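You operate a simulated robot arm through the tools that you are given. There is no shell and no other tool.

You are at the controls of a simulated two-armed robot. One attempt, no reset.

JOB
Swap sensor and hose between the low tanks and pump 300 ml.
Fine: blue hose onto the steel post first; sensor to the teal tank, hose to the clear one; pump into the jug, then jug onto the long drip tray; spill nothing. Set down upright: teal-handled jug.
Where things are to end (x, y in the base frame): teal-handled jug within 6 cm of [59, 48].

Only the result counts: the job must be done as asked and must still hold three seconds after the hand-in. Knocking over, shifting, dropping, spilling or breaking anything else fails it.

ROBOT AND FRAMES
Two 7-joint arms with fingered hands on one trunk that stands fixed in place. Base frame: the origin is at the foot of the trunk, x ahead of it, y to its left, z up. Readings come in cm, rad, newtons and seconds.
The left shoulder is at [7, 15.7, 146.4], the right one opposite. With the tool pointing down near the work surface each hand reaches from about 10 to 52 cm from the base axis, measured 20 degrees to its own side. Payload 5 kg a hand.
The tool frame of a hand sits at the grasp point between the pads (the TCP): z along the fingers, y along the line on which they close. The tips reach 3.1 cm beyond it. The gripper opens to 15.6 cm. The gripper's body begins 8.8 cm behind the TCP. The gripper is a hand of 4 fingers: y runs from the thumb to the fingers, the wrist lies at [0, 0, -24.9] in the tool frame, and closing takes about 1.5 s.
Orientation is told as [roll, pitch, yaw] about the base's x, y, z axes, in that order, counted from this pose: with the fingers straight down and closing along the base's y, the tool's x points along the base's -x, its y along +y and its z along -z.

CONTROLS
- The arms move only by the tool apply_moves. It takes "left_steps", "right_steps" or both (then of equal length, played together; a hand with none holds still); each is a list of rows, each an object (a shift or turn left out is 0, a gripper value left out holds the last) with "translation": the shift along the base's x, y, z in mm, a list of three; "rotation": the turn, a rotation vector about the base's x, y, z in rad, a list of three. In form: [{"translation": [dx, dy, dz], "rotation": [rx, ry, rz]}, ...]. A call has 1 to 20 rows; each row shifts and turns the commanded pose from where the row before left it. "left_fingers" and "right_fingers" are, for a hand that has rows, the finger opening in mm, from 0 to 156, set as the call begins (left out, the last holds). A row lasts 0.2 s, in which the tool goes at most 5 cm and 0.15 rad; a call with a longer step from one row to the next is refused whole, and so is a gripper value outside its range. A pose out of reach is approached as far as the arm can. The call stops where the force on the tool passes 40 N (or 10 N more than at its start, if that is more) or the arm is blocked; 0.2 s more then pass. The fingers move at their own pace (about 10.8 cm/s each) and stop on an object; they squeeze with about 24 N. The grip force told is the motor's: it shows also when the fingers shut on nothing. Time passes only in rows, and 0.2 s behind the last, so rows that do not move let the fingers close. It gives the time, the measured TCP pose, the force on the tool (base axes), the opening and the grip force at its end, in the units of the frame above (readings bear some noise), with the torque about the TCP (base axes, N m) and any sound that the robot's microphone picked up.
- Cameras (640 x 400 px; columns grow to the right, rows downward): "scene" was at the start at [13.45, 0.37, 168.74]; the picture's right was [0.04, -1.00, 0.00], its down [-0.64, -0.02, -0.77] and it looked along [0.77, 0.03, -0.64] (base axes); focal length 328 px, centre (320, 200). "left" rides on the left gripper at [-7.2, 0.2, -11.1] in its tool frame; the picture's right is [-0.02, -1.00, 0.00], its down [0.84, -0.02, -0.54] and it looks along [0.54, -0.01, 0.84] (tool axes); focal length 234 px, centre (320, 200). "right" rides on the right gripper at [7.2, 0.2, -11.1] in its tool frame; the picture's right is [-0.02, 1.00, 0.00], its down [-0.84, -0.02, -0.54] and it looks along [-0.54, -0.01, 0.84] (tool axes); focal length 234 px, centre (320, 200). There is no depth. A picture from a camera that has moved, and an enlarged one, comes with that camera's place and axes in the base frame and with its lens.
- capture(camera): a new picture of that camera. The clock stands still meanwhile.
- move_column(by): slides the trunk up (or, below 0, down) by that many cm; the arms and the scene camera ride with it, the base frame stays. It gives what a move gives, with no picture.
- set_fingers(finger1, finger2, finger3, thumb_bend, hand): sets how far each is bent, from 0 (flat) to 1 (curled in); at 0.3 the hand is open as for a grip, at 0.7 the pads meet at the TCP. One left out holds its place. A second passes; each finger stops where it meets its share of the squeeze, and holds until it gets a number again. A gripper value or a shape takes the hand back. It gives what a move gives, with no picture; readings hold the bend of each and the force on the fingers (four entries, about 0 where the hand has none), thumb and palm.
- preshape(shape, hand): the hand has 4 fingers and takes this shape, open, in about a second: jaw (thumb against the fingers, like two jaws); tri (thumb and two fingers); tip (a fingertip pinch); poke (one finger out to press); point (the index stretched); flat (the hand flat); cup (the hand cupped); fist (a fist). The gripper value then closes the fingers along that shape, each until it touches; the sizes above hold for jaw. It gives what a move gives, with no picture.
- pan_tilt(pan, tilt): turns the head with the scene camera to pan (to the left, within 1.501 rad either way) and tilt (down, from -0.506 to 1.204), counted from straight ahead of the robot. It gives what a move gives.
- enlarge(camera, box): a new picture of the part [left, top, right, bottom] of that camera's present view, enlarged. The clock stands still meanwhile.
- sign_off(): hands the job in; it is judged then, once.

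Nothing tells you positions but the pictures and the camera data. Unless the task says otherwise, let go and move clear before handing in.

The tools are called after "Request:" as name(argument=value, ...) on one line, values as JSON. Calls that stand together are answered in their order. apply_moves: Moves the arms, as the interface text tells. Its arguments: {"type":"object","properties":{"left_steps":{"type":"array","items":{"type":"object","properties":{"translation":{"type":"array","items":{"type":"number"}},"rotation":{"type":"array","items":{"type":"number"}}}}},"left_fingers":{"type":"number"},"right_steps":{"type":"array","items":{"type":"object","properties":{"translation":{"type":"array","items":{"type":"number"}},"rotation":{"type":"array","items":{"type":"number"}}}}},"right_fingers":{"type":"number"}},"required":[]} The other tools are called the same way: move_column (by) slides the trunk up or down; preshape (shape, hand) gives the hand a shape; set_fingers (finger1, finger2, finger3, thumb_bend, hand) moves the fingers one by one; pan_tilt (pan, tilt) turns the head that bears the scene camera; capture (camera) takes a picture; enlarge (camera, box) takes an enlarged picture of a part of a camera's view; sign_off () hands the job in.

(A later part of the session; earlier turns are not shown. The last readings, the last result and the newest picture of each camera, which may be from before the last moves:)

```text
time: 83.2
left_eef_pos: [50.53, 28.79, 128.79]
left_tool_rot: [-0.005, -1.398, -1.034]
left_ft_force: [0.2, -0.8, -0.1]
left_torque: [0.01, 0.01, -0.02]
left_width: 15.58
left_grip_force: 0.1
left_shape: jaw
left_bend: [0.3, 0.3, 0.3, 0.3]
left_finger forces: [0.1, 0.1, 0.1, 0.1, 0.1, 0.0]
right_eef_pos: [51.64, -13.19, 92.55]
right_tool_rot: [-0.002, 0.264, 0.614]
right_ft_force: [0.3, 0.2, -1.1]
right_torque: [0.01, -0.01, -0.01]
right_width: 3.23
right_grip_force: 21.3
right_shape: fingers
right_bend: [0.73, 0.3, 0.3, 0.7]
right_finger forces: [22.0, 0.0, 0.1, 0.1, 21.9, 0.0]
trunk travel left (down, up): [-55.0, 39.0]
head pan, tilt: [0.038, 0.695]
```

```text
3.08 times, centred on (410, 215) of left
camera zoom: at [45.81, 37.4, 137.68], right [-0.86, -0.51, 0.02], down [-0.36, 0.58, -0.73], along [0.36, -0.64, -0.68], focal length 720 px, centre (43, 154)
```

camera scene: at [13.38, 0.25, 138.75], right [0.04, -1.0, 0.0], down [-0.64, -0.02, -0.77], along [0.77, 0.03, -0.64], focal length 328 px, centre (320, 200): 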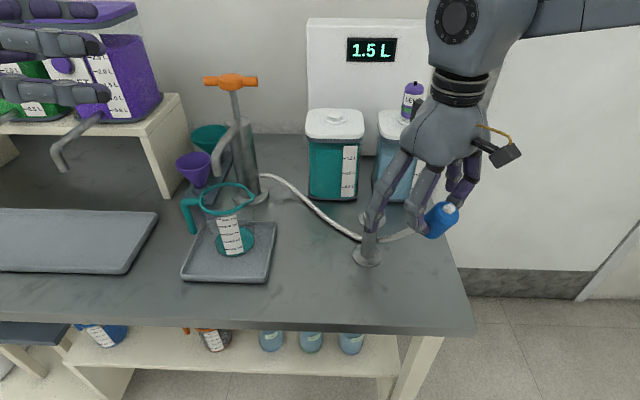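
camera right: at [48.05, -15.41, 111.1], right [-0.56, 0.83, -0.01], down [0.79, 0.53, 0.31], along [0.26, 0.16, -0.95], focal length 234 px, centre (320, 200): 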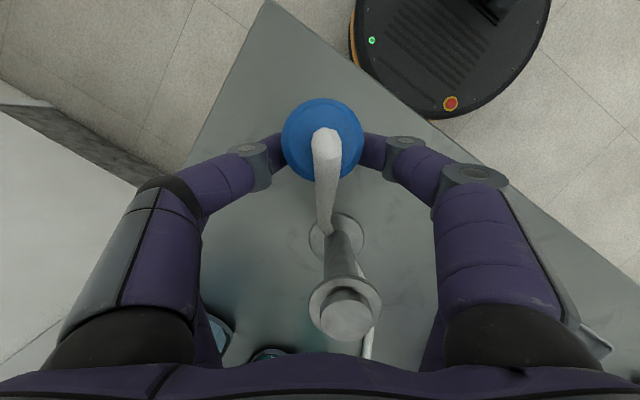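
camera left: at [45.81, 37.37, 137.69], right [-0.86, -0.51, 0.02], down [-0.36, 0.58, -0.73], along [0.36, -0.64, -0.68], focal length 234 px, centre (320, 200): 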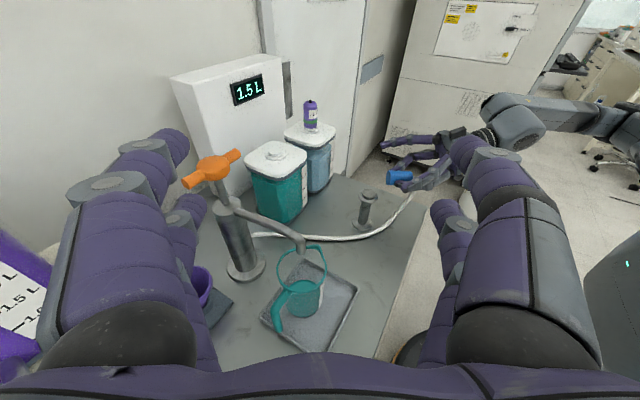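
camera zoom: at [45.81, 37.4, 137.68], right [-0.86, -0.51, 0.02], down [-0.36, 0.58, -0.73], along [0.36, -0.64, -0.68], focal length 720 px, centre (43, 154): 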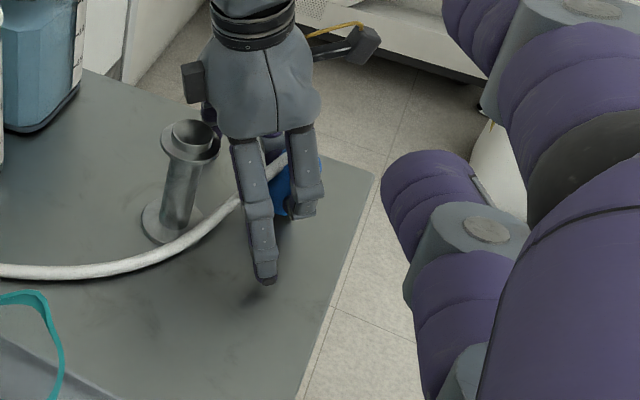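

Request:
apply_moves(right_steps=[{"translation": [0, 0, -4]}, {"translation": [0, 0, -3]}, {"translation": [0, 0, -3]}, {"translation": [0, 0, 0]}])

Request:
enlarge(camera="scene", box=[390, 220, 460, 310])

Request:
capture(camera="right")

```text
time: 84.2
left_eef_pos: [50.63, 28.81, 128.77]
left_tool_rot: [-0.006, -1.399, -1.035]
left_ft_force: [0.1, 0.8, -0.2]
left_torque: [-0.03, 0.02, -0.03]
left_width: 15.6
left_grip_force: 0.1
left_shape: jaw
left_bend: [0.3, 0.3, 0.3, 0.3]
left_finger forces: [0.0, 0.0, 0.0, 0.1, 0.1, 0.0]
right_eef_pos: [51.72, -13.18, 91.7]
right_tool_rot: [-0.003, 0.263, 0.614]
right_ft_force: [1.0, 0.1, 3.9]
right_torque: [-0.01, 0.12, 0.01]
right_width: 3.22
right_grip_force: 23.4
right_shape: fingers
right_bend: [0.73, 0.3, 0.3, 0.7]
right_finger forces: [23.4, 0.0, 0.0, 0.1, 23.8, 0.0]
trunk travel left (down, up): [-55.0, 39.0]
head pan, tilt: [0.038, 0.695]
```

```text
4.44 times, centred on (425, 265) of scene
camera zoom: at [13.44, 0.39, 138.75], right [0.04, -1.0, 0.0], down [-0.64, -0.02, -0.77], along [0.77, 0.03, -0.64], focal length 1456 px, centre (-147, -89)
```

zoom: 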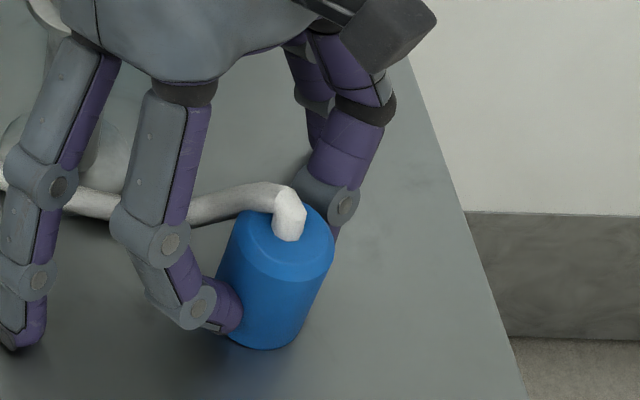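

```text
taken
camera right: at [48.11, -15.34, 104.3], right [-0.56, 0.83, -0.01], down [0.79, 0.53, 0.31], along [0.26, 0.16, -0.95], focal length 234 px, centre (320, 200)
```

right: 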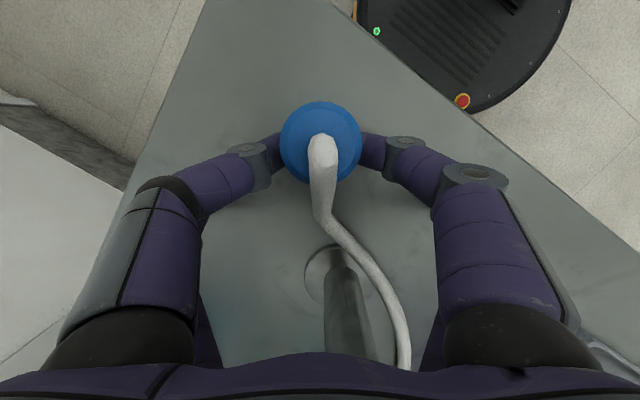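

Request:
apply_moves(right_steps=[{"translation": [0, 0, -2]}, {"translation": [0, 0, -1.5]}, {"translation": [0, 0, 0]}])

Request:
capture(camera="right")

Request:
enlarge(camera="scene", box=[390, 220, 460, 310])

```text
time: 85.0
left_eef_pos: [50.39, 28.78, 128.82]
left_tool_rot: [0.001, -1.399, -1.042]
left_ft_force: [-0.3, -0.3, 0.4]
left_torque: [0.02, 0.04, 0.0]
left_width: 15.6
left_grip_force: 0.0
left_shape: jaw
left_bend: [0.3, 0.3, 0.3, 0.3]
left_finger forces: [0.0, 0.0, 0.0, 0.0, 0.0, 0.0]
right_eef_pos: [51.52, -13.13, 91.45]
right_tool_rot: [-0.003, 0.261, 0.61]
right_ft_force: [5.0, -3.7, 28.8]
right_torque: [0.93, 0.53, -0.04]
right_width: 3.23
right_grip_force: 36.9
right_shape: fingers
right_bend: [0.74, 0.28, 0.3, 0.7]
right_finger forces: [25.4, 16.0, 4.8, 0.1, 26.6, 0.0]
trunk travel left (down, up): [-55.0, 39.0]
head pan, tilt: [0.038, 0.695]
```

```text
taken
camera right: at [48.08, -15.35, 104.07], right [-0.56, 0.83, -0.01], down [0.79, 0.53, 0.31], along [0.26, 0.16, -0.95], focal length 234 px, centre (320, 200)
```

right: 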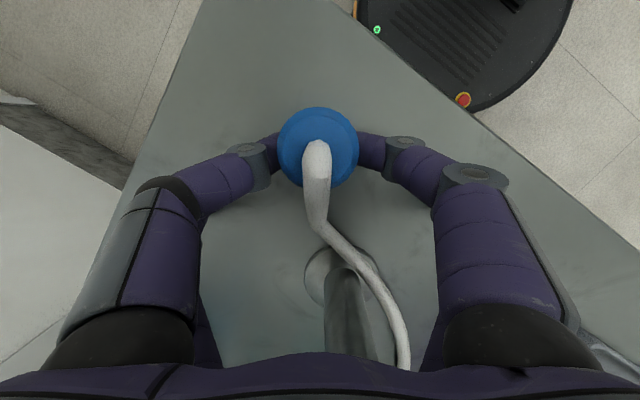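

```text
4.44 times, centred on (425, 265) of scene
camera zoom: at [13.27, 0.37, 138.79], right [0.04, -1.0, 0.0], down [-0.64, -0.02, -0.77], along [0.77, 0.03, -0.64], focal length 1456 px, centre (-147, -89)
```

zoom: 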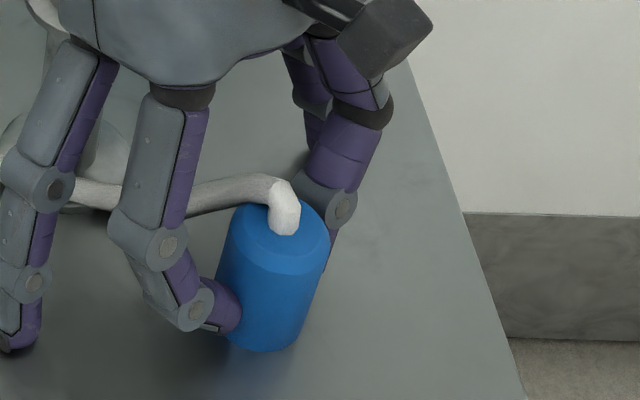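

The plug is flat on the bench and the open fingertips touch it too. I'll ease up 2.5 mm, open the hand and see whether the plug stands.

Request:
apply_moves(right_steps=[{"translation": [0, 0, 2.5]}, {"translation": [0, 0, 0]}])

Request:
set_fingers(hand="right", finger1=0.5, thumb_bend=0.5)

Request:
capture(camera="right")

Request:
enlarge(camera="scene", box=[380, 200, 470, 320])

```text
time: 85.6
left_eef_pos: [50.44, 28.93, 128.74]
left_tool_rot: [-0.004, -1.4, -1.039]
left_ft_force: [-0.1, 0.2, 0.2]
left_torque: [-0.01, -0.05, 0.0]
left_width: 15.62
left_grip_force: 0.1
left_shape: jaw
left_bend: [0.3, 0.3, 0.3, 0.3]
left_finger forces: [0.0, 0.1, 0.1, 0.1, 0.0, 0.0]
right_eef_pos: [51.62, -13.22, 91.52]
right_tool_rot: [-0.004, 0.267, 0.612]
right_ft_force: [3.7, 1.4, 16.8]
right_torque: [0.23, 0.13, -0.09]
right_width: 3.23
right_grip_force: 31.0
right_shape: fingers
right_bend: [0.74, 0.28, 0.3, 0.7]
right_finger forces: [25.3, 5.9, 4.0, 0.0, 26.4, 0.0]
trunk travel left (down, up): [-55.0, 39.0]
head pan, tilt: [0.038, 0.695]
```

```text
time: 86.6
left_eef_pos: [50.48, 28.84, 128.73]
left_tool_rot: [-0.004, -1.4, -1.037]
left_ft_force: [-0.8, -1.2, -0.2]
left_torque: [0.0, -0.02, -0.03]
left_width: 15.6
left_grip_force: 0.1
left_shape: jaw
left_bend: [0.3, 0.3, 0.3, 0.3]
left_finger forces: [0.1, 0.1, 0.1, 0.0, 0.0, 0.1]
right_eef_pos: [51.47, -13.22, 91.47]
right_tool_rot: [-0.005, 0.264, 0.614]
right_ft_force: [0.1, 1.6, 8.2]
right_torque: [0.07, -0.16, 0.05]
right_width: 8.01
right_grip_force: 3.5
right_shape: fingers
right_bend: [0.5, 0.28, 0.29, 0.5]
right_finger forces: [0.1, 3.3, 4.0, 0.0, 0.0, 0.1]
trunk travel left (down, up): [-55.0, 39.0]
head pan, tilt: [0.038, 0.695]
```

```text
taken
camera right: at [48.09, -15.35, 104.07], right [-0.56, 0.83, -0.01], down [0.79, 0.53, 0.31], along [0.26, 0.16, -0.95], focal length 234 px, centre (320, 200)
```

right: 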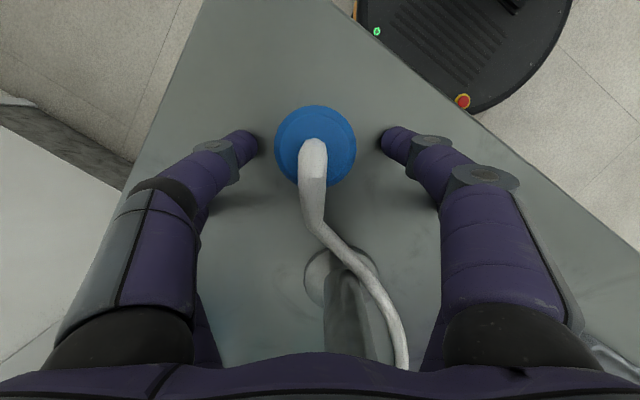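

```text
3.33 times, centred on (425, 260) of scene
camera zoom: at [13.38, 0.41, 138.74], right [0.04, -1.0, 0.0], down [-0.64, -0.02, -0.77], along [0.77, 0.03, -0.64], focal length 1092 px, centre (-30, 0)
```

zoom: 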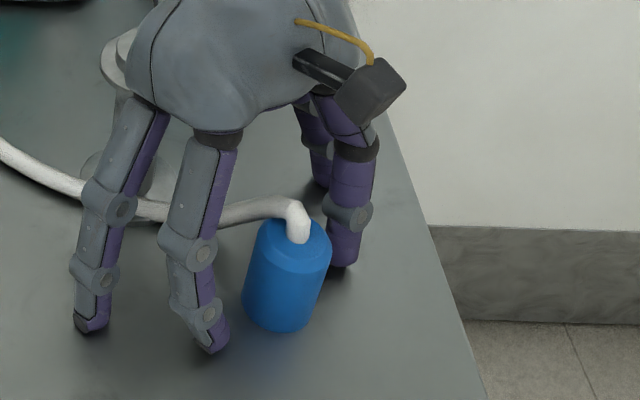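

The plug stands upright on the bench. I'll withdraw the hand straight up, then re-approach with a 30° tilt, a pose that works for the post and the tank alike.

Request:
apply_moves(right_steps=[{"translation": [0, 0, 5]}, {"translation": [0, 0, 15]}, {"translation": [0, 0, 25]}, {"translation": [0, 0, 30]}, {"translation": [0, 0, 35]}, {"translation": [0, 0, 35]}, {"translation": [0, 0, 0]}])

Request:
capture(camera="right")

Request:
capture(camera="scene")

Request:
enlarge(camera="left", box=[330, 150, 470, 280])

```text
time: 88.2
left_eef_pos: [50.58, 28.97, 128.72]
left_tool_rot: [-0.007, -1.4, -1.032]
left_ft_force: [-0.2, 0.1, 0.0]
left_torque: [0.0, 0.0, 0.01]
left_width: 15.6
left_grip_force: 0.2
left_shape: jaw
left_bend: [0.3, 0.3, 0.3, 0.3]
left_finger forces: [0.0, 0.0, 0.0, 0.0, 0.0, 0.1]
right_eef_pos: [51.56, -13.19, 105.98]
right_tool_rot: [-0.001, 0.267, 0.612]
right_ft_force: [0.5, -0.2, -0.1]
right_torque: [-0.06, -0.02, 0.0]
right_width: 8.03
right_grip_force: 0.0
right_shape: fingers
right_bend: [0.5, 0.3, 0.3, 0.5]
right_finger forces: [0.0, 0.0, 0.1, 0.1, 0.0, 0.1]
trunk travel left (down, up): [-55.0, 39.0]
head pan, tilt: [0.038, 0.695]
```

```text
taken
camera right: at [48.13, -15.42, 118.61], right [-0.56, 0.83, -0.01], down [0.79, 0.53, 0.31], along [0.26, 0.16, -0.95], focal length 234 px, centre (320, 200)
```

right: 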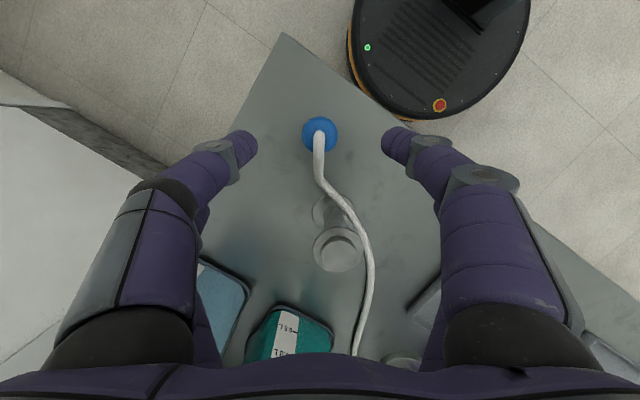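

```text
taken
camera scene: at [13.5, 0.36, 138.73], right [0.04, -1.0, 0.0], down [-0.64, -0.02, -0.77], along [0.77, 0.03, -0.64], focal length 328 px, centre (320, 200)
```

scene: 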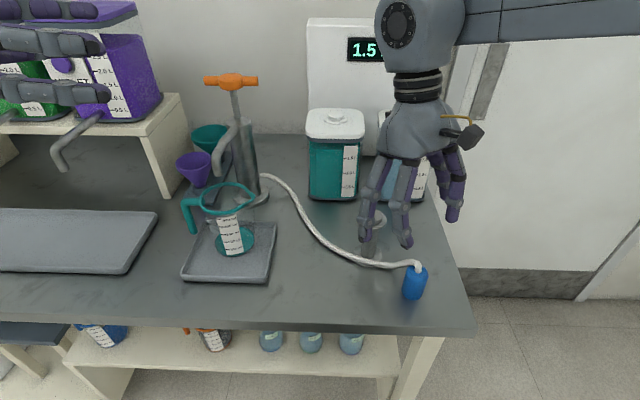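

```text
3.08 times, centred on (400, 215) of left
camera zoom: at [45.86, 37.39, 137.66], right [-0.86, -0.51, 0.03], down [-0.36, 0.58, -0.73], along [0.36, -0.64, -0.68], focal length 720 px, centre (74, 154)
```

zoom: 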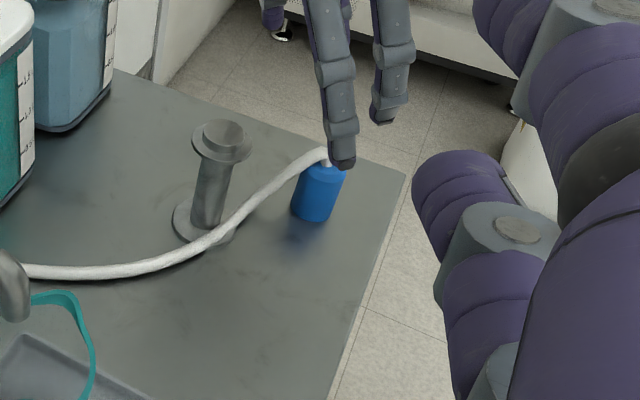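

Request:
apply_moves(right_steps=[{"translation": [0, 0, 5], "rotation": [0.084, -0.1194, 0]}, {"translation": [0, 0, 5], "rotation": [0.084, -0.1194, 0]}, {"translation": [0, 0, 0], "rotation": [0.084, -0.1194, 0]}, {"translation": [0, 0, 0], "rotation": [0.084, -0.1194, 0]}, {"translation": [0, 0, 0], "rotation": [0.084, -0.1194, 0]}, {"translation": [0, 0, 0], "rotation": [0.084, -0.1194, 0]}, {"translation": [0, 0, 0], "rotation": [0.084, -0.1194, 0]}, {"translation": [0, 0, 0], "rotation": [0.084, -0.1194, 0]}, {"translation": [0, 0, 0], "rotation": [0.084, -0.1194, 0]}, {"translation": [0, 0, 0]}])

Request:
capture(camera="right")

Request:
capture(camera="scene")

```text
time: 90.4
left_eef_pos: [50.65, 28.76, 128.68]
left_tool_rot: [-0.007, -1.399, -1.037]
left_ft_force: [-0.1, -0.1, -1.2]
left_torque: [0.01, 0.04, 0.04]
left_width: 15.63
left_grip_force: 0.0
left_shape: jaw
left_bend: [0.3, 0.3, 0.3, 0.3]
left_finger forces: [0.0, 0.0, 0.2, 0.0, 0.0, 0.0]
right_eef_pos: [51.6, -13.23, 107.1]
right_tool_rot: [-0.002, -1.048, 0.612]
right_ft_force: [-0.6, 0.3, -0.2]
right_torque: [0.02, 0.01, 0.05]
right_width: 8.03
right_grip_force: 0.0
right_shape: fingers
right_bend: [0.5, 0.3, 0.3, 0.5]
right_finger forces: [0.0, 0.0, 0.1, 0.0, 0.0, 0.0]
trunk travel left (down, up): [-55.0, 39.0]
head pan, tilt: [0.038, 0.695]
```

```text
taken
camera right: at [40.6, -20.67, 106.28], right [-0.56, 0.83, 0.02], down [-0.03, -0.05, 1.0], along [0.83, 0.56, 0.05], focal length 234 px, centre (320, 200)
```

right: 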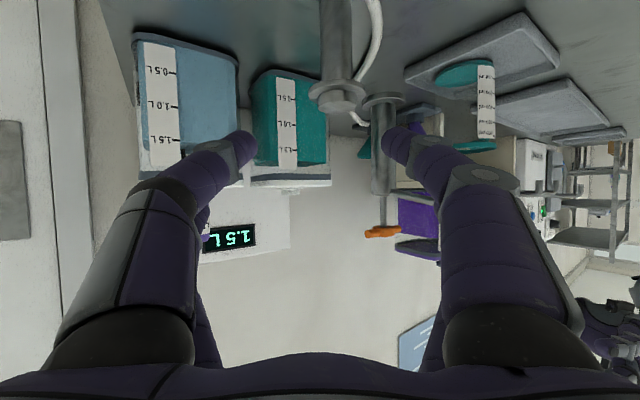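

```text
taken
camera scene: at [13.48, 0.33, 138.74], right [0.04, -1.0, 0.0], down [-0.64, -0.02, -0.77], along [0.77, 0.03, -0.64], focal length 328 px, centre (320, 200)
```

scene: 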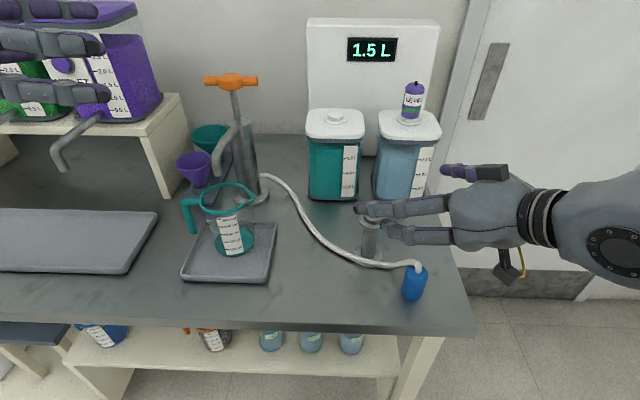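

Request:
apply_moves(right_steps=[{"translation": [-10, -8, -10]}, {"translation": [-10, -8, -20]}, {"translation": [-10, -6, -25]}, {"translation": [0, 0, -20]}, {"translation": [0, 0, -15]}, {"translation": [0, 0, 0]}])

Request:
capture(camera="right")

Request:
enlarge(camera="scene", box=[360, 210, 500, 330])

```text
time: 91.8
left_eef_pos: [50.53, 28.95, 128.62]
left_tool_rot: [-0.006, -1.402, -1.034]
left_ft_force: [0.4, 0.1, -1.0]
left_torque: [0.01, 0.02, 0.01]
left_width: 15.59
left_grip_force: 0.0
left_shape: jaw
left_bend: [0.3, 0.3, 0.3, 0.3]
left_finger forces: [0.0, 0.0, 0.1, 0.1, 0.1, 0.0]
right_eef_pos: [49.76, -15.59, 98.05]
right_tool_rot: [-0.006, -1.049, 0.613]
right_ft_force: [0.0, -0.8, 0.1]
right_torque: [0.0, -0.06, -0.04]
right_width: 8.06
right_grip_force: 0.1
right_shape: fingers
right_bend: [0.5, 0.3, 0.3, 0.5]
right_finger forces: [0.1, 0.1, 0.0, 0.0, 0.0, 0.0]
right hand out of reach, approached as far as the arm can: row 2, 3
trunk travel left (down, up): [-55.0, 39.0]
head pan, tilt: [0.038, 0.695]
```

```text
taken
camera right: at [38.83, -23.07, 97.33], right [-0.56, 0.83, 0.02], down [-0.03, -0.05, 1.0], along [0.83, 0.56, 0.05], focal length 234 px, centre (320, 200)
```

right: 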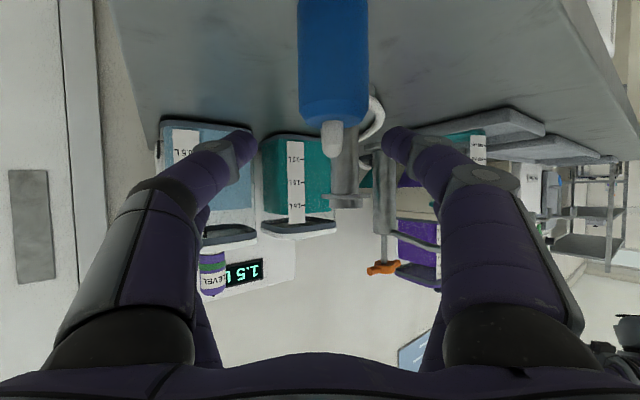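

```text
3.33 times, centred on (430, 270) of scene
camera zoom: at [13.41, 0.45, 138.74], right [0.04, -1.0, 0.0], down [-0.64, -0.03, -0.77], along [0.77, 0.03, -0.64], focal length 1092 px, centre (-47, -33)
```

zoom: 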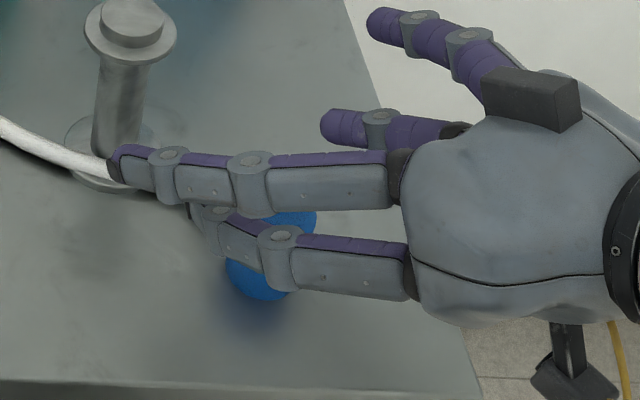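

The plug is about 8 mm left of the finger centre. I'll correct that and lower to mid-body height.

Request:
apply_moves(right_steps=[{"translation": [-4, 4, -10]}, {"translation": [-3, 3, -15]}, {"translation": [0, 0, -12]}, {"translation": [0, 0, -8]}, {"translation": [0, 0, 0]}])

Request:
capture(camera="right")

Request:
enlarge(camera="scene", box=[360, 210, 500, 330])

Request:
enlarge(camera="left", box=[350, 160, 450, 260])

```text
time: 93.0
left_eef_pos: [50.5, 28.83, 128.81]
left_tool_rot: [-0.004, -1.398, -1.038]
left_ft_force: [0.3, 0.2, -0.1]
left_torque: [0.04, -0.04, 0.02]
left_width: 15.61
left_grip_force: 0.1
left_shape: jaw
left_bend: [0.3, 0.3, 0.3, 0.3]
left_finger forces: [0.1, 0.0, 0.1, 0.0, 0.0, 0.0]
right_eef_pos: [49.11, -15.01, 93.54]
right_tool_rot: [-0.001, -1.049, 0.613]
right_ft_force: [0.6, 0.3, 0.0]
right_torque: [0.01, -0.01, -0.01]
right_width: 8.04
right_grip_force: 0.0
right_shape: fingers
right_bend: [0.5, 0.3, 0.3, 0.5]
right_finger forces: [0.0, 0.0, 0.0, 0.0, 0.0, 0.0]
trunk travel left (down, up): [-55.0, 39.0]
head pan, tilt: [0.038, 0.695]
```

```text
taken
camera right: at [38.12, -22.48, 92.86], right [-0.56, 0.83, 0.02], down [-0.03, -0.05, 1.0], along [0.83, 0.56, 0.05], focal length 234 px, centre (320, 200)
```

right: 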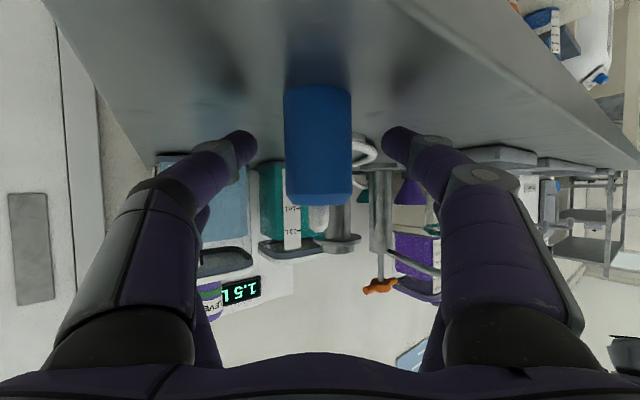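

```text
3.33 times, centred on (430, 270) of scene
camera zoom: at [13.42, 0.3, 138.74], right [0.04, -1.0, 0.0], down [-0.64, -0.02, -0.77], along [0.77, 0.03, -0.64], focal length 1092 px, centre (-47, -33)
```

zoom: 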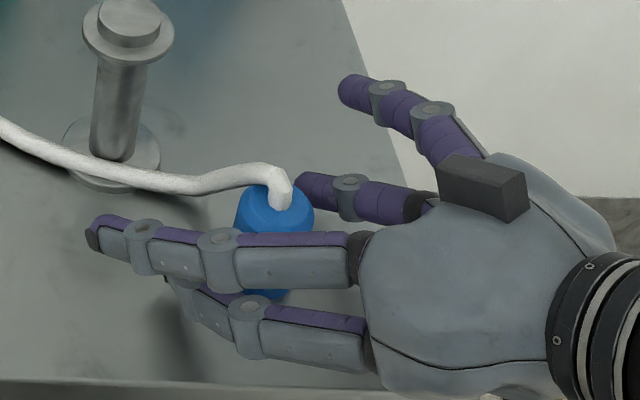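

```text
4.00 times, centred on (400, 210) of left
camera zoom: at [45.77, 37.34, 137.71], right [-0.86, -0.51, 0.02], down [-0.36, 0.58, -0.73], along [0.36, -0.64, -0.68], focal length 937 px, centre (0, 160)
```

zoom: 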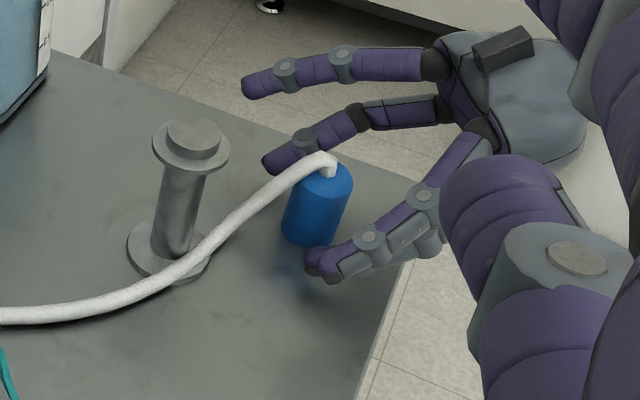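

The fingertips line up with the plug's mid-height, so I'll close only the lower pair.

Request:
set_fingers(hand="right", finger1=0.9, thumb_bend=0.9)

Request:
capture(camera="right")

```text
time: 94.0
left_eef_pos: [50.58, 28.87, 128.76]
left_tool_rot: [-0.006, -1.399, -1.035]
left_ft_force: [-0.4, 0.0, -0.4]
left_torque: [-0.01, 0.0, 0.04]
left_width: 15.6
left_grip_force: 0.0
left_shape: jaw
left_bend: [0.3, 0.3, 0.3, 0.3]
left_finger forces: [0.0, 0.0, 0.1, 0.0, 0.0, 0.1]
right_eef_pos: [49.11, -14.96, 93.57]
right_tool_rot: [-0.002, -1.049, 0.612]
right_ft_force: [0.2, 0.4, -0.7]
right_torque: [0.02, 0.0, 0.02]
right_width: 3.34
right_grip_force: 21.0
right_shape: fingers
right_bend: [0.49, 0.3, 0.3, 0.8]
right_finger forces: [21.6, 0.0, 0.0, 0.1, 20.1, 0.0]
trunk travel left (down, up): [-55.0, 39.0]
head pan, tilt: [0.038, 0.695]
```

```text
taken
camera right: at [38.14, -22.44, 92.88], right [-0.56, 0.83, 0.02], down [-0.03, -0.05, 1.0], along [0.83, 0.56, 0.05], focal length 234 px, centre (320, 200)
```

right: 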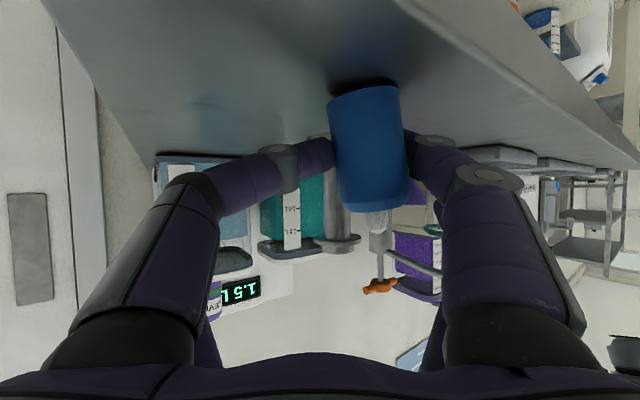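

The thumb pushed the plug off-centre to the left. I'll set the thumb back to its mid position and let the finger follow, to recentre it.

Request:
set_fingers(hand="right", finger1=0.9, thumb_bend=0.69)

Request:
capture(camera="right")

Request:
enlarge(camera="left", box=[350, 160, 450, 260])

```text
time: 95.0
left_eef_pos: [50.48, 28.89, 128.75]
left_tool_rot: [-0.007, -1.398, -1.037]
left_ft_force: [0.2, 0.6, 0.4]
left_torque: [0.04, -0.01, 0.01]
left_width: 15.6
left_grip_force: 0.0
left_shape: jaw
left_bend: [0.3, 0.3, 0.3, 0.3]
left_finger forces: [0.0, 0.0, 0.0, 0.1, 0.0, 0.0]
right_eef_pos: [49.11, -14.91, 93.64]
right_tool_rot: [-0.004, -1.049, 0.614]
right_ft_force: [-0.2, 1.3, 4.1]
right_torque: [0.09, 0.02, 0.0]
right_width: 3.56
right_grip_force: 6.3
right_shape: fingers
right_bend: [0.57, 0.3, 0.3, 0.68]
right_finger forces: [6.8, 0.1, 0.0, 0.1, 5.5, 0.0]
trunk travel left (down, up): [-55.0, 39.0]
head pan, tilt: [0.038, 0.695]
```

```text
taken
camera right: at [38.12, -22.41, 92.9], right [-0.56, 0.83, 0.02], down [-0.03, -0.05, 1.0], along [0.83, 0.56, 0.05], focal length 234 px, centre (320, 200)
```

right: 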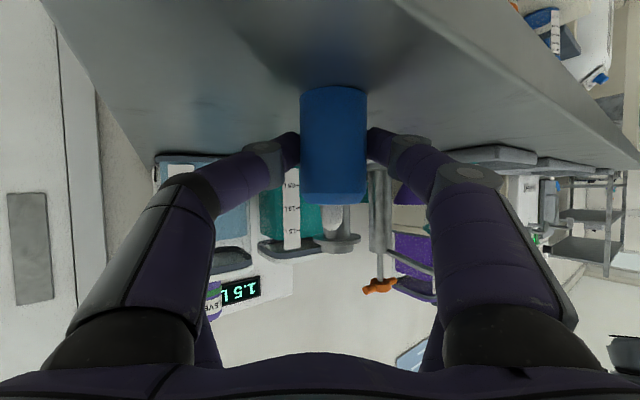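

```text
4.00 times, centred on (400, 210) of left
camera zoom: at [45.76, 37.42, 137.69], right [-0.86, -0.51, 0.02], down [-0.36, 0.58, -0.73], along [0.36, -0.64, -0.68], focal length 937 px, centre (0, 160)
```

zoom: 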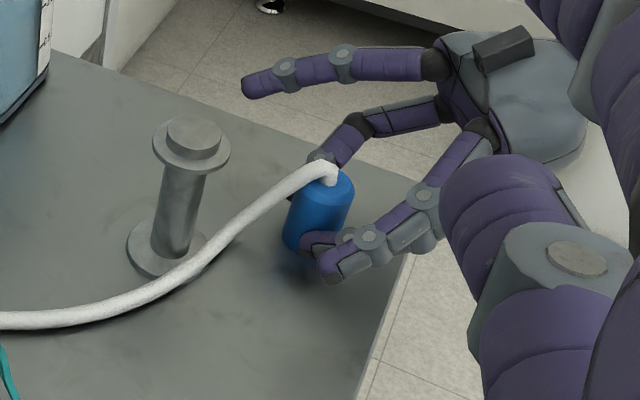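

Request:
set_fingers(hand="right", finger1=0.95)

Request:
capture(camera="right")

```text
time: 96.0
left_eef_pos: [50.47, 28.9, 128.82]
left_tool_rot: [-0.004, -1.4, -1.037]
left_ft_force: [0.0, -0.5, -1.0]
left_torque: [0.0, -0.02, 0.03]
left_width: 15.61
left_grip_force: 0.0
left_shape: jaw
left_bend: [0.3, 0.3, 0.3, 0.3]
left_finger forces: [0.1, 0.0, 0.0, 0.0, 0.0, 0.0]
right_eef_pos: [49.17, -15.01, 93.6]
right_tool_rot: [-0.004, -1.049, 0.613]
right_ft_force: [-1.0, 0.5, 3.1]
right_torque: [0.0, -0.02, 0.01]
right_width: 3.53
right_grip_force: 6.8
right_shape: fingers
right_bend: [0.57, 0.3, 0.3, 0.68]
right_finger forces: [6.6, 0.0, 0.1, 0.1, 5.8, 0.0]
trunk travel left (down, up): [-55.0, 39.0]
head pan, tilt: [0.038, 0.695]
```

```text
taken
camera right: at [38.12, -22.42, 92.89], right [-0.56, 0.83, 0.02], down [-0.03, -0.05, 1.0], along [0.83, 0.56, 0.05], focal length 234 px, centre (320, 200)
```

right: 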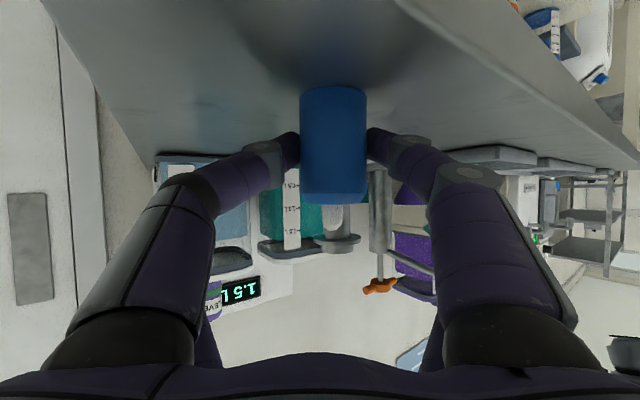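

The grip is a bit light at about 6 N. I'll briefly use the normal squeeze and then reopen the upper two fingers before they can pinch the hose.

Request:
apply_moves(right_steps=[{"translation": [0, 0, 0]}, {"translation": [0, 0, 0]}], right_fingers=10)

Request:
set_fingers(hand="right", finger2=0.3, finger3=0.3)

Request:
capture(camera="right")

Request:
enlarge(camera="left", box=[350, 160, 450, 260])

```text
time: 96.6
left_eef_pos: [50.56, 28.91, 128.68]
left_tool_rot: [-0.006, -1.398, -1.035]
left_ft_force: [0.2, 0.1, 0.0]
left_torque: [-0.01, 0.0, 0.0]
left_width: 15.6
left_grip_force: 0.0
left_shape: jaw
left_bend: [0.3, 0.3, 0.3, 0.3]
left_finger forces: [0.0, 0.0, 0.1, 0.0, 0.1, 0.0]
right_eef_pos: [49.2, -15.05, 93.6]
right_tool_rot: [-0.004, -1.047, 0.613]
right_ft_force: [-0.3, -0.5, -0.4]
right_torque: [0.0, 0.0, 0.02]
right_width: 2.35
right_grip_force: 0.1
right_shape: jaw
right_bend: [0.73, 0.73, 0.73, 0.7]
right_finger forces: [0.7, 0.1, 0.1, 0.1, 0.8, 0.1]
trunk travel left (down, up): [-55.0, 39.0]
head pan, tilt: [0.038, 0.695]
```

```text
time: 97.6
left_eef_pos: [50.54, 28.87, 128.71]
left_tool_rot: [-0.007, -1.397, -1.036]
left_ft_force: [0.2, 0.2, 0.7]
left_torque: [-0.01, 0.01, -0.01]
left_width: 15.59
left_grip_force: 0.0
left_shape: jaw
left_bend: [0.3, 0.3, 0.3, 0.3]
left_finger forces: [0.1, 0.0, 0.1, 0.0, 0.1, 0.0]
right_eef_pos: [49.1, -15.01, 93.69]
right_tool_rot: [-0.004, -1.049, 0.612]
right_ft_force: [-0.6, -0.2, -0.1]
right_torque: [-0.02, 0.0, 0.01]
right_width: 3.84
right_grip_force: 1.0
right_shape: fingers
right_bend: [0.73, 0.3, 0.3, 0.7]
right_finger forces: [0.7, 0.0, 0.0, 0.0, 0.8, 0.1]
trunk travel left (down, up): [-55.0, 39.0]
head pan, tilt: [0.038, 0.695]
```

```text
taken
camera right: at [38.14, -22.44, 92.88], right [-0.56, 0.83, 0.02], down [-0.03, -0.05, 1.0], along [0.83, 0.56, 0.05], focal length 234 px, centre (320, 200)
```

right: 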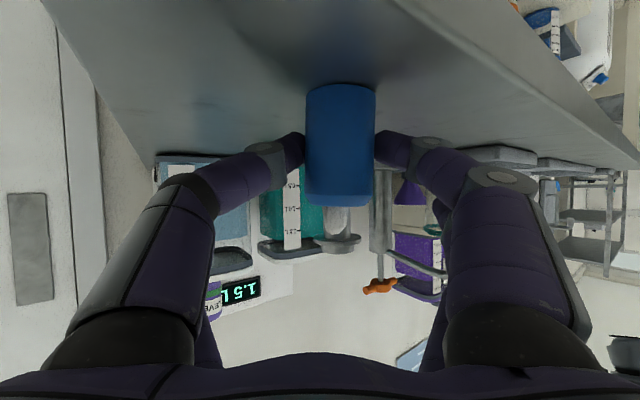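

```text
4.00 times, centred on (400, 210) of left
camera zoom: at [45.8, 37.39, 137.68], right [-0.86, -0.51, 0.02], down [-0.36, 0.58, -0.73], along [0.36, -0.64, -0.68], focal length 937 px, centre (0, 160)
```

zoom: 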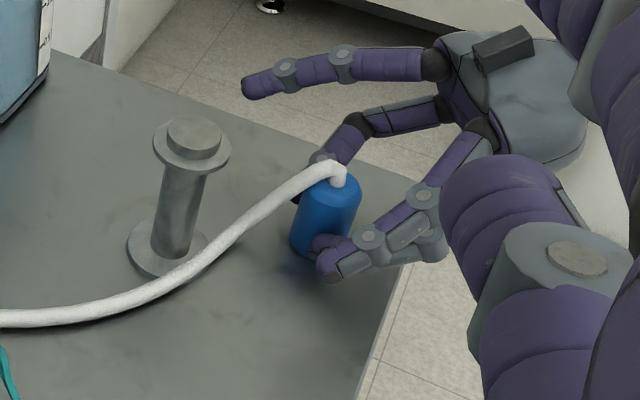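

Request:
set_fingers(hand="right", finger1=0.78, thumb_bend=0.74)

Request:
capture(camera="right")

```text
time: 98.6
left_eef_pos: [50.54, 28.89, 128.59]
left_tool_rot: [-0.004, -1.398, -1.036]
left_ft_force: [0.0, 0.3, -0.1]
left_torque: [0.01, 0.0, 0.0]
left_width: 15.62
left_grip_force: 0.1
left_shape: jaw
left_bend: [0.3, 0.3, 0.3, 0.3]
left_finger forces: [0.0, 0.0, 0.0, 0.0, 0.1, 0.0]
right_eef_pos: [49.1, -14.9, 93.53]
right_tool_rot: [-0.004, -1.05, 0.612]
right_ft_force: [0.3, 0.2, 0.1]
right_torque: [-0.03, -0.03, -0.01]
right_width: 3.47
right_grip_force: 8.9
right_shape: fingers
right_bend: [0.73, 0.3, 0.3, 0.68]
right_finger forces: [8.6, 0.0, 0.0, 0.0, 8.7, 0.0]
trunk travel left (down, up): [-55.0, 39.0]
head pan, tilt: [0.038, 0.695]
```

```text
taken
camera right: at [38.14, -22.44, 92.88], right [-0.56, 0.83, 0.02], down [-0.03, -0.05, 1.0], along [0.83, 0.56, 0.05], focal length 234 px, centre (320, 200)
```

right: 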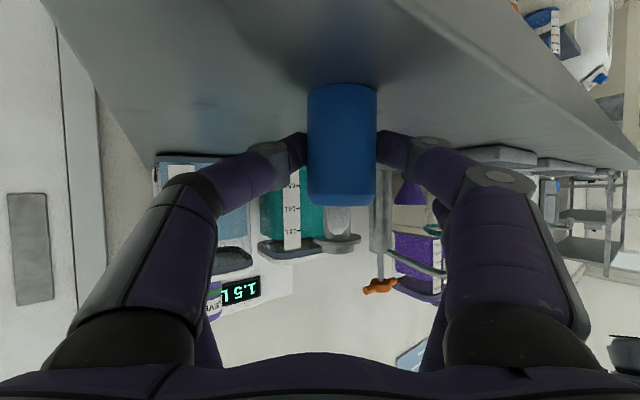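

Request:
set_fingers(hand="right", finger1=1.0, thumb_bend=1.0)

Request:
capture(camera="right")

```text
time: 99.6
left_eef_pos: [50.56, 28.88, 128.77]
left_tool_rot: [-0.004, -1.399, -1.036]
left_ft_force: [0.3, 0.3, -0.3]
left_torque: [-0.01, 0.01, 0.0]
left_width: 15.61
left_grip_force: 0.1
left_shape: jaw
left_bend: [0.3, 0.3, 0.3, 0.3]
left_finger forces: [0.0, 0.0, 0.0, 0.0, 0.0, 0.1]
right_eef_pos: [49.05, -14.88, 93.66]
right_tool_rot: [-0.004, -1.049, 0.611]
right_ft_force: [0.0, 0.6, -0.6]
right_torque: [-0.01, -0.02, -0.01]
right_width: 3.91
right_grip_force: 22.9
right_shape: fingers
right_bend: [0.3, 0.3, 0.3, 0.94]
right_finger forces: [23.9, 0.0, 0.1, 0.0, 23.1, 0.0]
trunk travel left (down, up): [-55.0, 39.0]
head pan, tilt: [0.038, 0.695]
```

```text
taken
camera right: at [38.14, -22.44, 92.88], right [-0.56, 0.83, 0.02], down [-0.03, -0.05, 1.0], along [0.83, 0.56, 0.05], focal length 234 px, centre (320, 200)
```

right: 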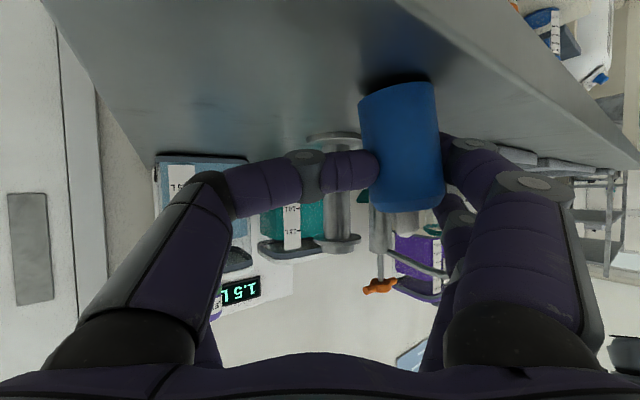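

The thumb overpowers the finger when both are driven. I'll recentre with the finger set to hold at mid position, then squeeze with the thumb alone.

Request:
set_fingers(hand="right", finger1=0.75, thumb_bend=0.67)

Request:
set_fingers(hand="right", thumb_bend=0.8)

Request:
capture(camera="right")

```text
time: 100.6
left_eef_pos: [50.55, 28.89, 128.81]
left_tool_rot: [-0.005, -1.401, -1.037]
left_ft_force: [0.3, -0.3, -0.5]
left_torque: [-0.01, -0.02, 0.0]
left_width: 15.62
left_grip_force: 0.1
left_shape: jaw
left_bend: [0.3, 0.3, 0.3, 0.3]
left_finger forces: [0.1, 0.1, 0.1, 0.0, 0.0, 0.0]
right_eef_pos: [49.08, -14.99, 93.62]
right_tool_rot: [-0.004, -1.05, 0.612]
right_ft_force: [0.0, -0.1, 2.3]
right_torque: [-0.04, -0.08, -0.01]
right_width: 3.36
right_grip_force: 6.6
right_shape: fingers
right_bend: [0.61, 0.3, 0.3, 0.65]
right_finger forces: [6.9, 0.0, 0.0, 0.1, 6.4, 0.0]
trunk travel left (down, up): [-55.0, 39.0]
head pan, tilt: [0.038, 0.695]
```

```text
time: 101.6
left_eef_pos: [50.59, 28.81, 128.63]
left_tool_rot: [-0.005, -1.397, -1.036]
left_ft_force: [0.1, 0.0, -0.8]
left_torque: [0.0, -0.02, 0.0]
left_width: 15.61
left_grip_force: 0.1
left_shape: jaw
left_bend: [0.3, 0.3, 0.3, 0.3]
left_finger forces: [0.0, 0.0, 0.1, 0.0, 0.1, 0.0]
right_eef_pos: [48.97, -14.93, 93.55]
right_tool_rot: [-0.003, -1.05, 0.613]
right_ft_force: [-0.1, -1.1, 0.1]
right_torque: [-0.02, -0.02, -0.03]
right_width: 3.28
right_grip_force: 15.8
right_shape: fingers
right_bend: [0.54, 0.3, 0.3, 0.73]
right_finger forces: [15.8, 0.0, 0.0, 0.1, 16.6, 0.0]
trunk travel left (down, up): [-55.0, 39.0]
head pan, tilt: [0.038, 0.695]
```

```text
taken
camera right: at [38.13, -22.44, 92.87], right [-0.56, 0.83, 0.02], down [-0.03, -0.05, 1.0], along [0.83, 0.56, 0.05], focal length 234 px, centre (320, 200)
```

right: 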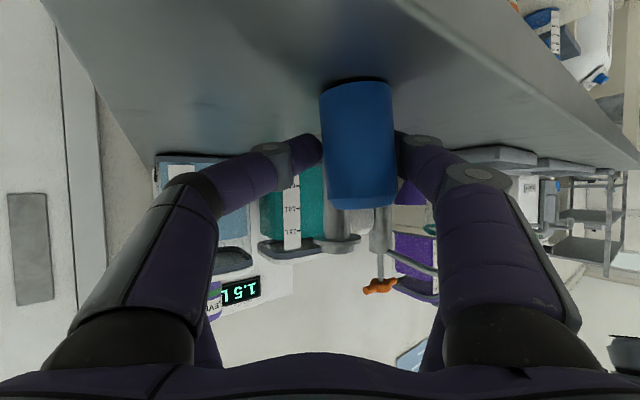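

The grip is 16 N and the plug is nearly upright, with only about 3° of lean. Lifting gently and checking.

Request:
apply_moves(right_steps=[{"translation": [0, 0, 5]}, {"translation": [0, 0, 10]}, {"translation": [0, 0, 15]}, {"translation": [0, 0, 0]}])

Request:
capture(camera="right")

Request:
enlarge(camera="left", box=[350, 140, 460, 260])

```text
time: 102.6
left_eef_pos: [50.53, 28.59, 128.8]
left_tool_rot: [0.0, -1.397, -1.045]
left_ft_force: [0.4, -1.1, -0.5]
left_torque: [0.0, 0.03, 0.02]
left_width: 15.59
left_grip_force: 0.1
left_shape: jaw
left_bend: [0.3, 0.3, 0.3, 0.3]
left_finger forces: [0.0, 0.0, 0.0, 0.1, 0.1, 0.0]
right_eef_pos: [49.23, -15.27, 96.31]
right_tool_rot: [0.002, -1.047, 0.609]
right_ft_force: [-0.8, 0.2, -0.6]
right_torque: [0.01, -0.02, 0.03]
right_width: 3.26
right_grip_force: 16.2
right_shape: fingers
right_bend: [0.54, 0.3, 0.3, 0.73]
right_finger forces: [15.7, 0.0, 0.1, 0.0, 16.6, 0.0]
trunk travel left (down, up): [-55.0, 39.0]
head pan, tilt: [0.038, 0.695]
```

```text
taken
camera right: at [38.35, -22.78, 95.69], right [-0.56, 0.83, 0.02], down [-0.03, -0.05, 1.0], along [0.83, 0.56, 0.05], focal length 234 px, centre (320, 200)
```

right: 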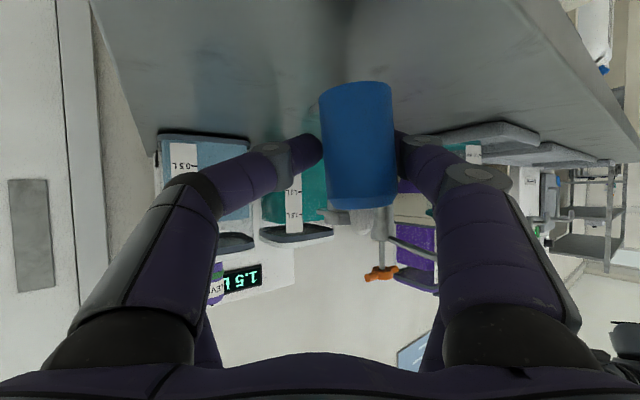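

```text
3.33 times, centred on (405, 200) of left
camera zoom: at [45.8, 37.1, 137.77], right [-0.86, -0.51, 0.02], down [-0.36, 0.58, -0.73], along [0.36, -0.64, -0.68], focal length 781 px, centre (37, 200)
```

zoom: 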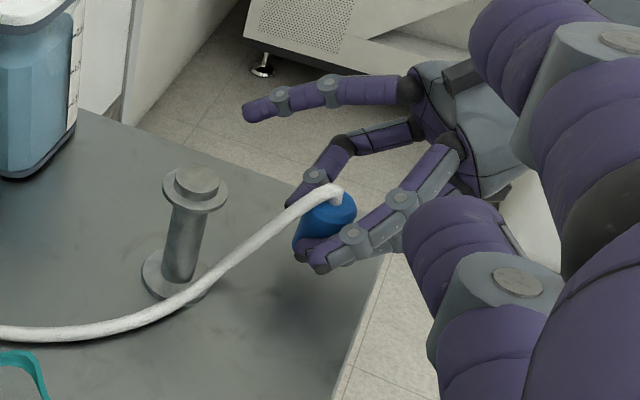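

Stable with almost no torque. Carrying it up and over to the post.

Request:
apply_moves(right_steps=[{"translation": [0, 0, 25]}, {"translation": [5, 3, 30]}, {"translation": [10, 6, 30]}, {"translation": [10, 6, 30]}, {"translation": [15, 10, 10]}, {"translation": [15, 10, 0]}, {"translation": [15, 10, 0]}, {"translation": [10, 8, 0]}, {"translation": [5, 5, 0]}, {"translation": [0, 0, 0]}])

Request:
capture(camera="right")

Request:
enlarge(camera="scene", box=[320, 150, 460, 280])

Request:
enlarge(camera="left", box=[330, 120, 440, 240])

```text
time: 104.8
left_eef_pos: [50.56, 28.82, 128.67]
left_tool_rot: [-0.004, -1.398, -1.037]
left_ft_force: [0.4, -0.8, 0.1]
left_torque: [0.04, 0.0, 0.03]
left_width: 15.59
left_grip_force: 0.1
left_shape: jaw
left_bend: [0.3, 0.3, 0.3, 0.3]
left_finger forces: [0.1, 0.0, 0.0, 0.0, 0.1, 0.0]
right_eef_pos: [58.2, -9.48, 108.94]
right_tool_rot: [-0.002, -1.051, 0.612]
right_ft_force: [-0.2, -0.2, -1.1]
right_torque: [0.0, -0.03, -0.03]
right_width: 3.23
right_grip_force: 16.0
right_shape: fingers
right_bend: [0.54, 0.3, 0.3, 0.73]
right_finger forces: [15.6, 0.1, 0.1, 0.1, 16.3, 0.0]
right hand out of reach, approached as far as the arm can: row 1
trunk travel left (down, up): [-55.0, 39.0]
head pan, tilt: [0.038, 0.695]
```

```text
taken
camera right: at [47.22, -16.85, 108.22], right [-0.56, 0.83, 0.02], down [-0.03, -0.05, 1.0], along [0.83, 0.56, 0.05], focal length 234 px, centre (320, 200)
```

right: 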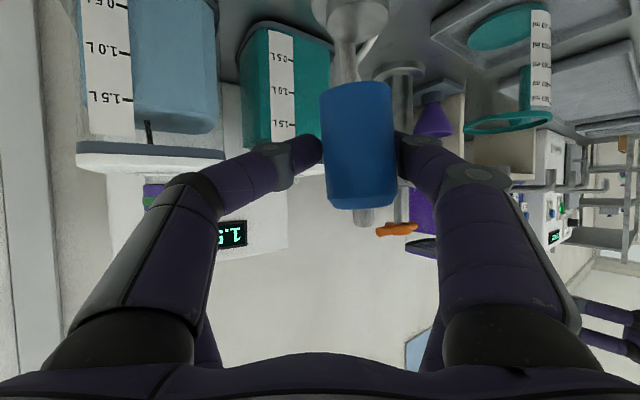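

```text
3.08 times, centred on (390, 215) of scene
camera zoom: at [13.44, 0.32, 138.74], right [0.04, -1.0, 0.0], down [-0.64, -0.02, -0.77], along [0.77, 0.03, -0.64], focal length 1008 px, centre (105, 154)
```

zoom: 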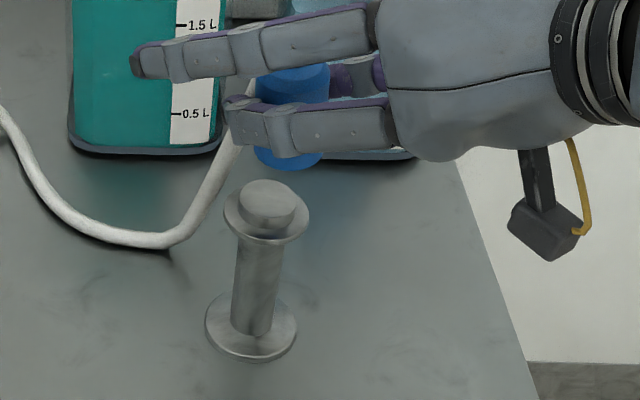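

```text
3.33 times, centred on (385, 180) of left
camera zoom: at [45.8, 37.35, 137.7], right [-0.86, -0.51, 0.02], down [-0.36, 0.58, -0.73], along [0.36, -0.64, -0.68], focal length 781 px, centre (103, 267)
```

zoom: 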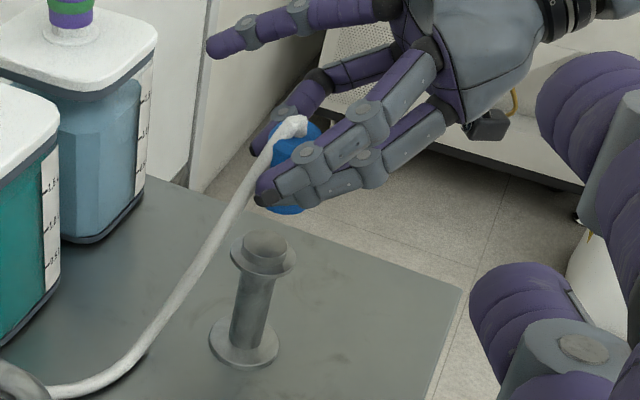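

Request:
enlarge(camera="right", box=[270, 0, 450, 230])

Request:
enlarge(camera="scene", box=[345, 160, 425, 250])

```text
1.74 times, centred on (360, 115) of right
camera zoom: at [47.22, -16.85, 108.22], right [-0.56, 0.83, 0.02], down [-0.03, -0.05, 1.0], along [0.83, 0.56, 0.05], focal length 407 px, centre (250, 348)
```

zoom: 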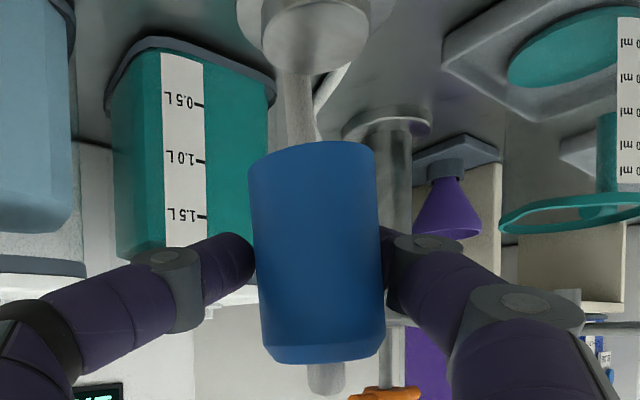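

```text
4.44 times, centred on (385, 205) of scene
camera zoom: at [13.44, 0.32, 138.74], right [0.04, -1.0, 0.0], down [-0.64, -0.02, -0.77], along [0.77, 0.03, -0.64], focal length 1456 px, centre (31, 178)
```

zoom: 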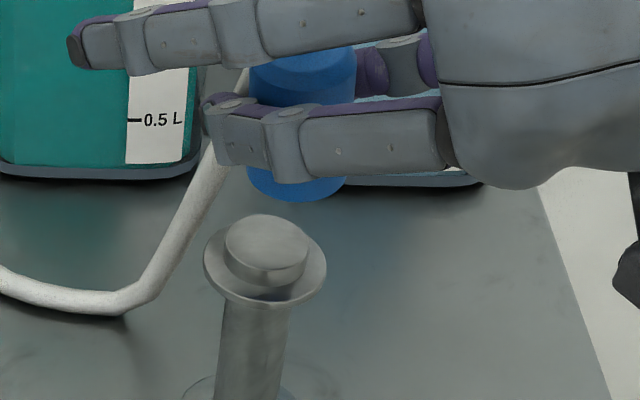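

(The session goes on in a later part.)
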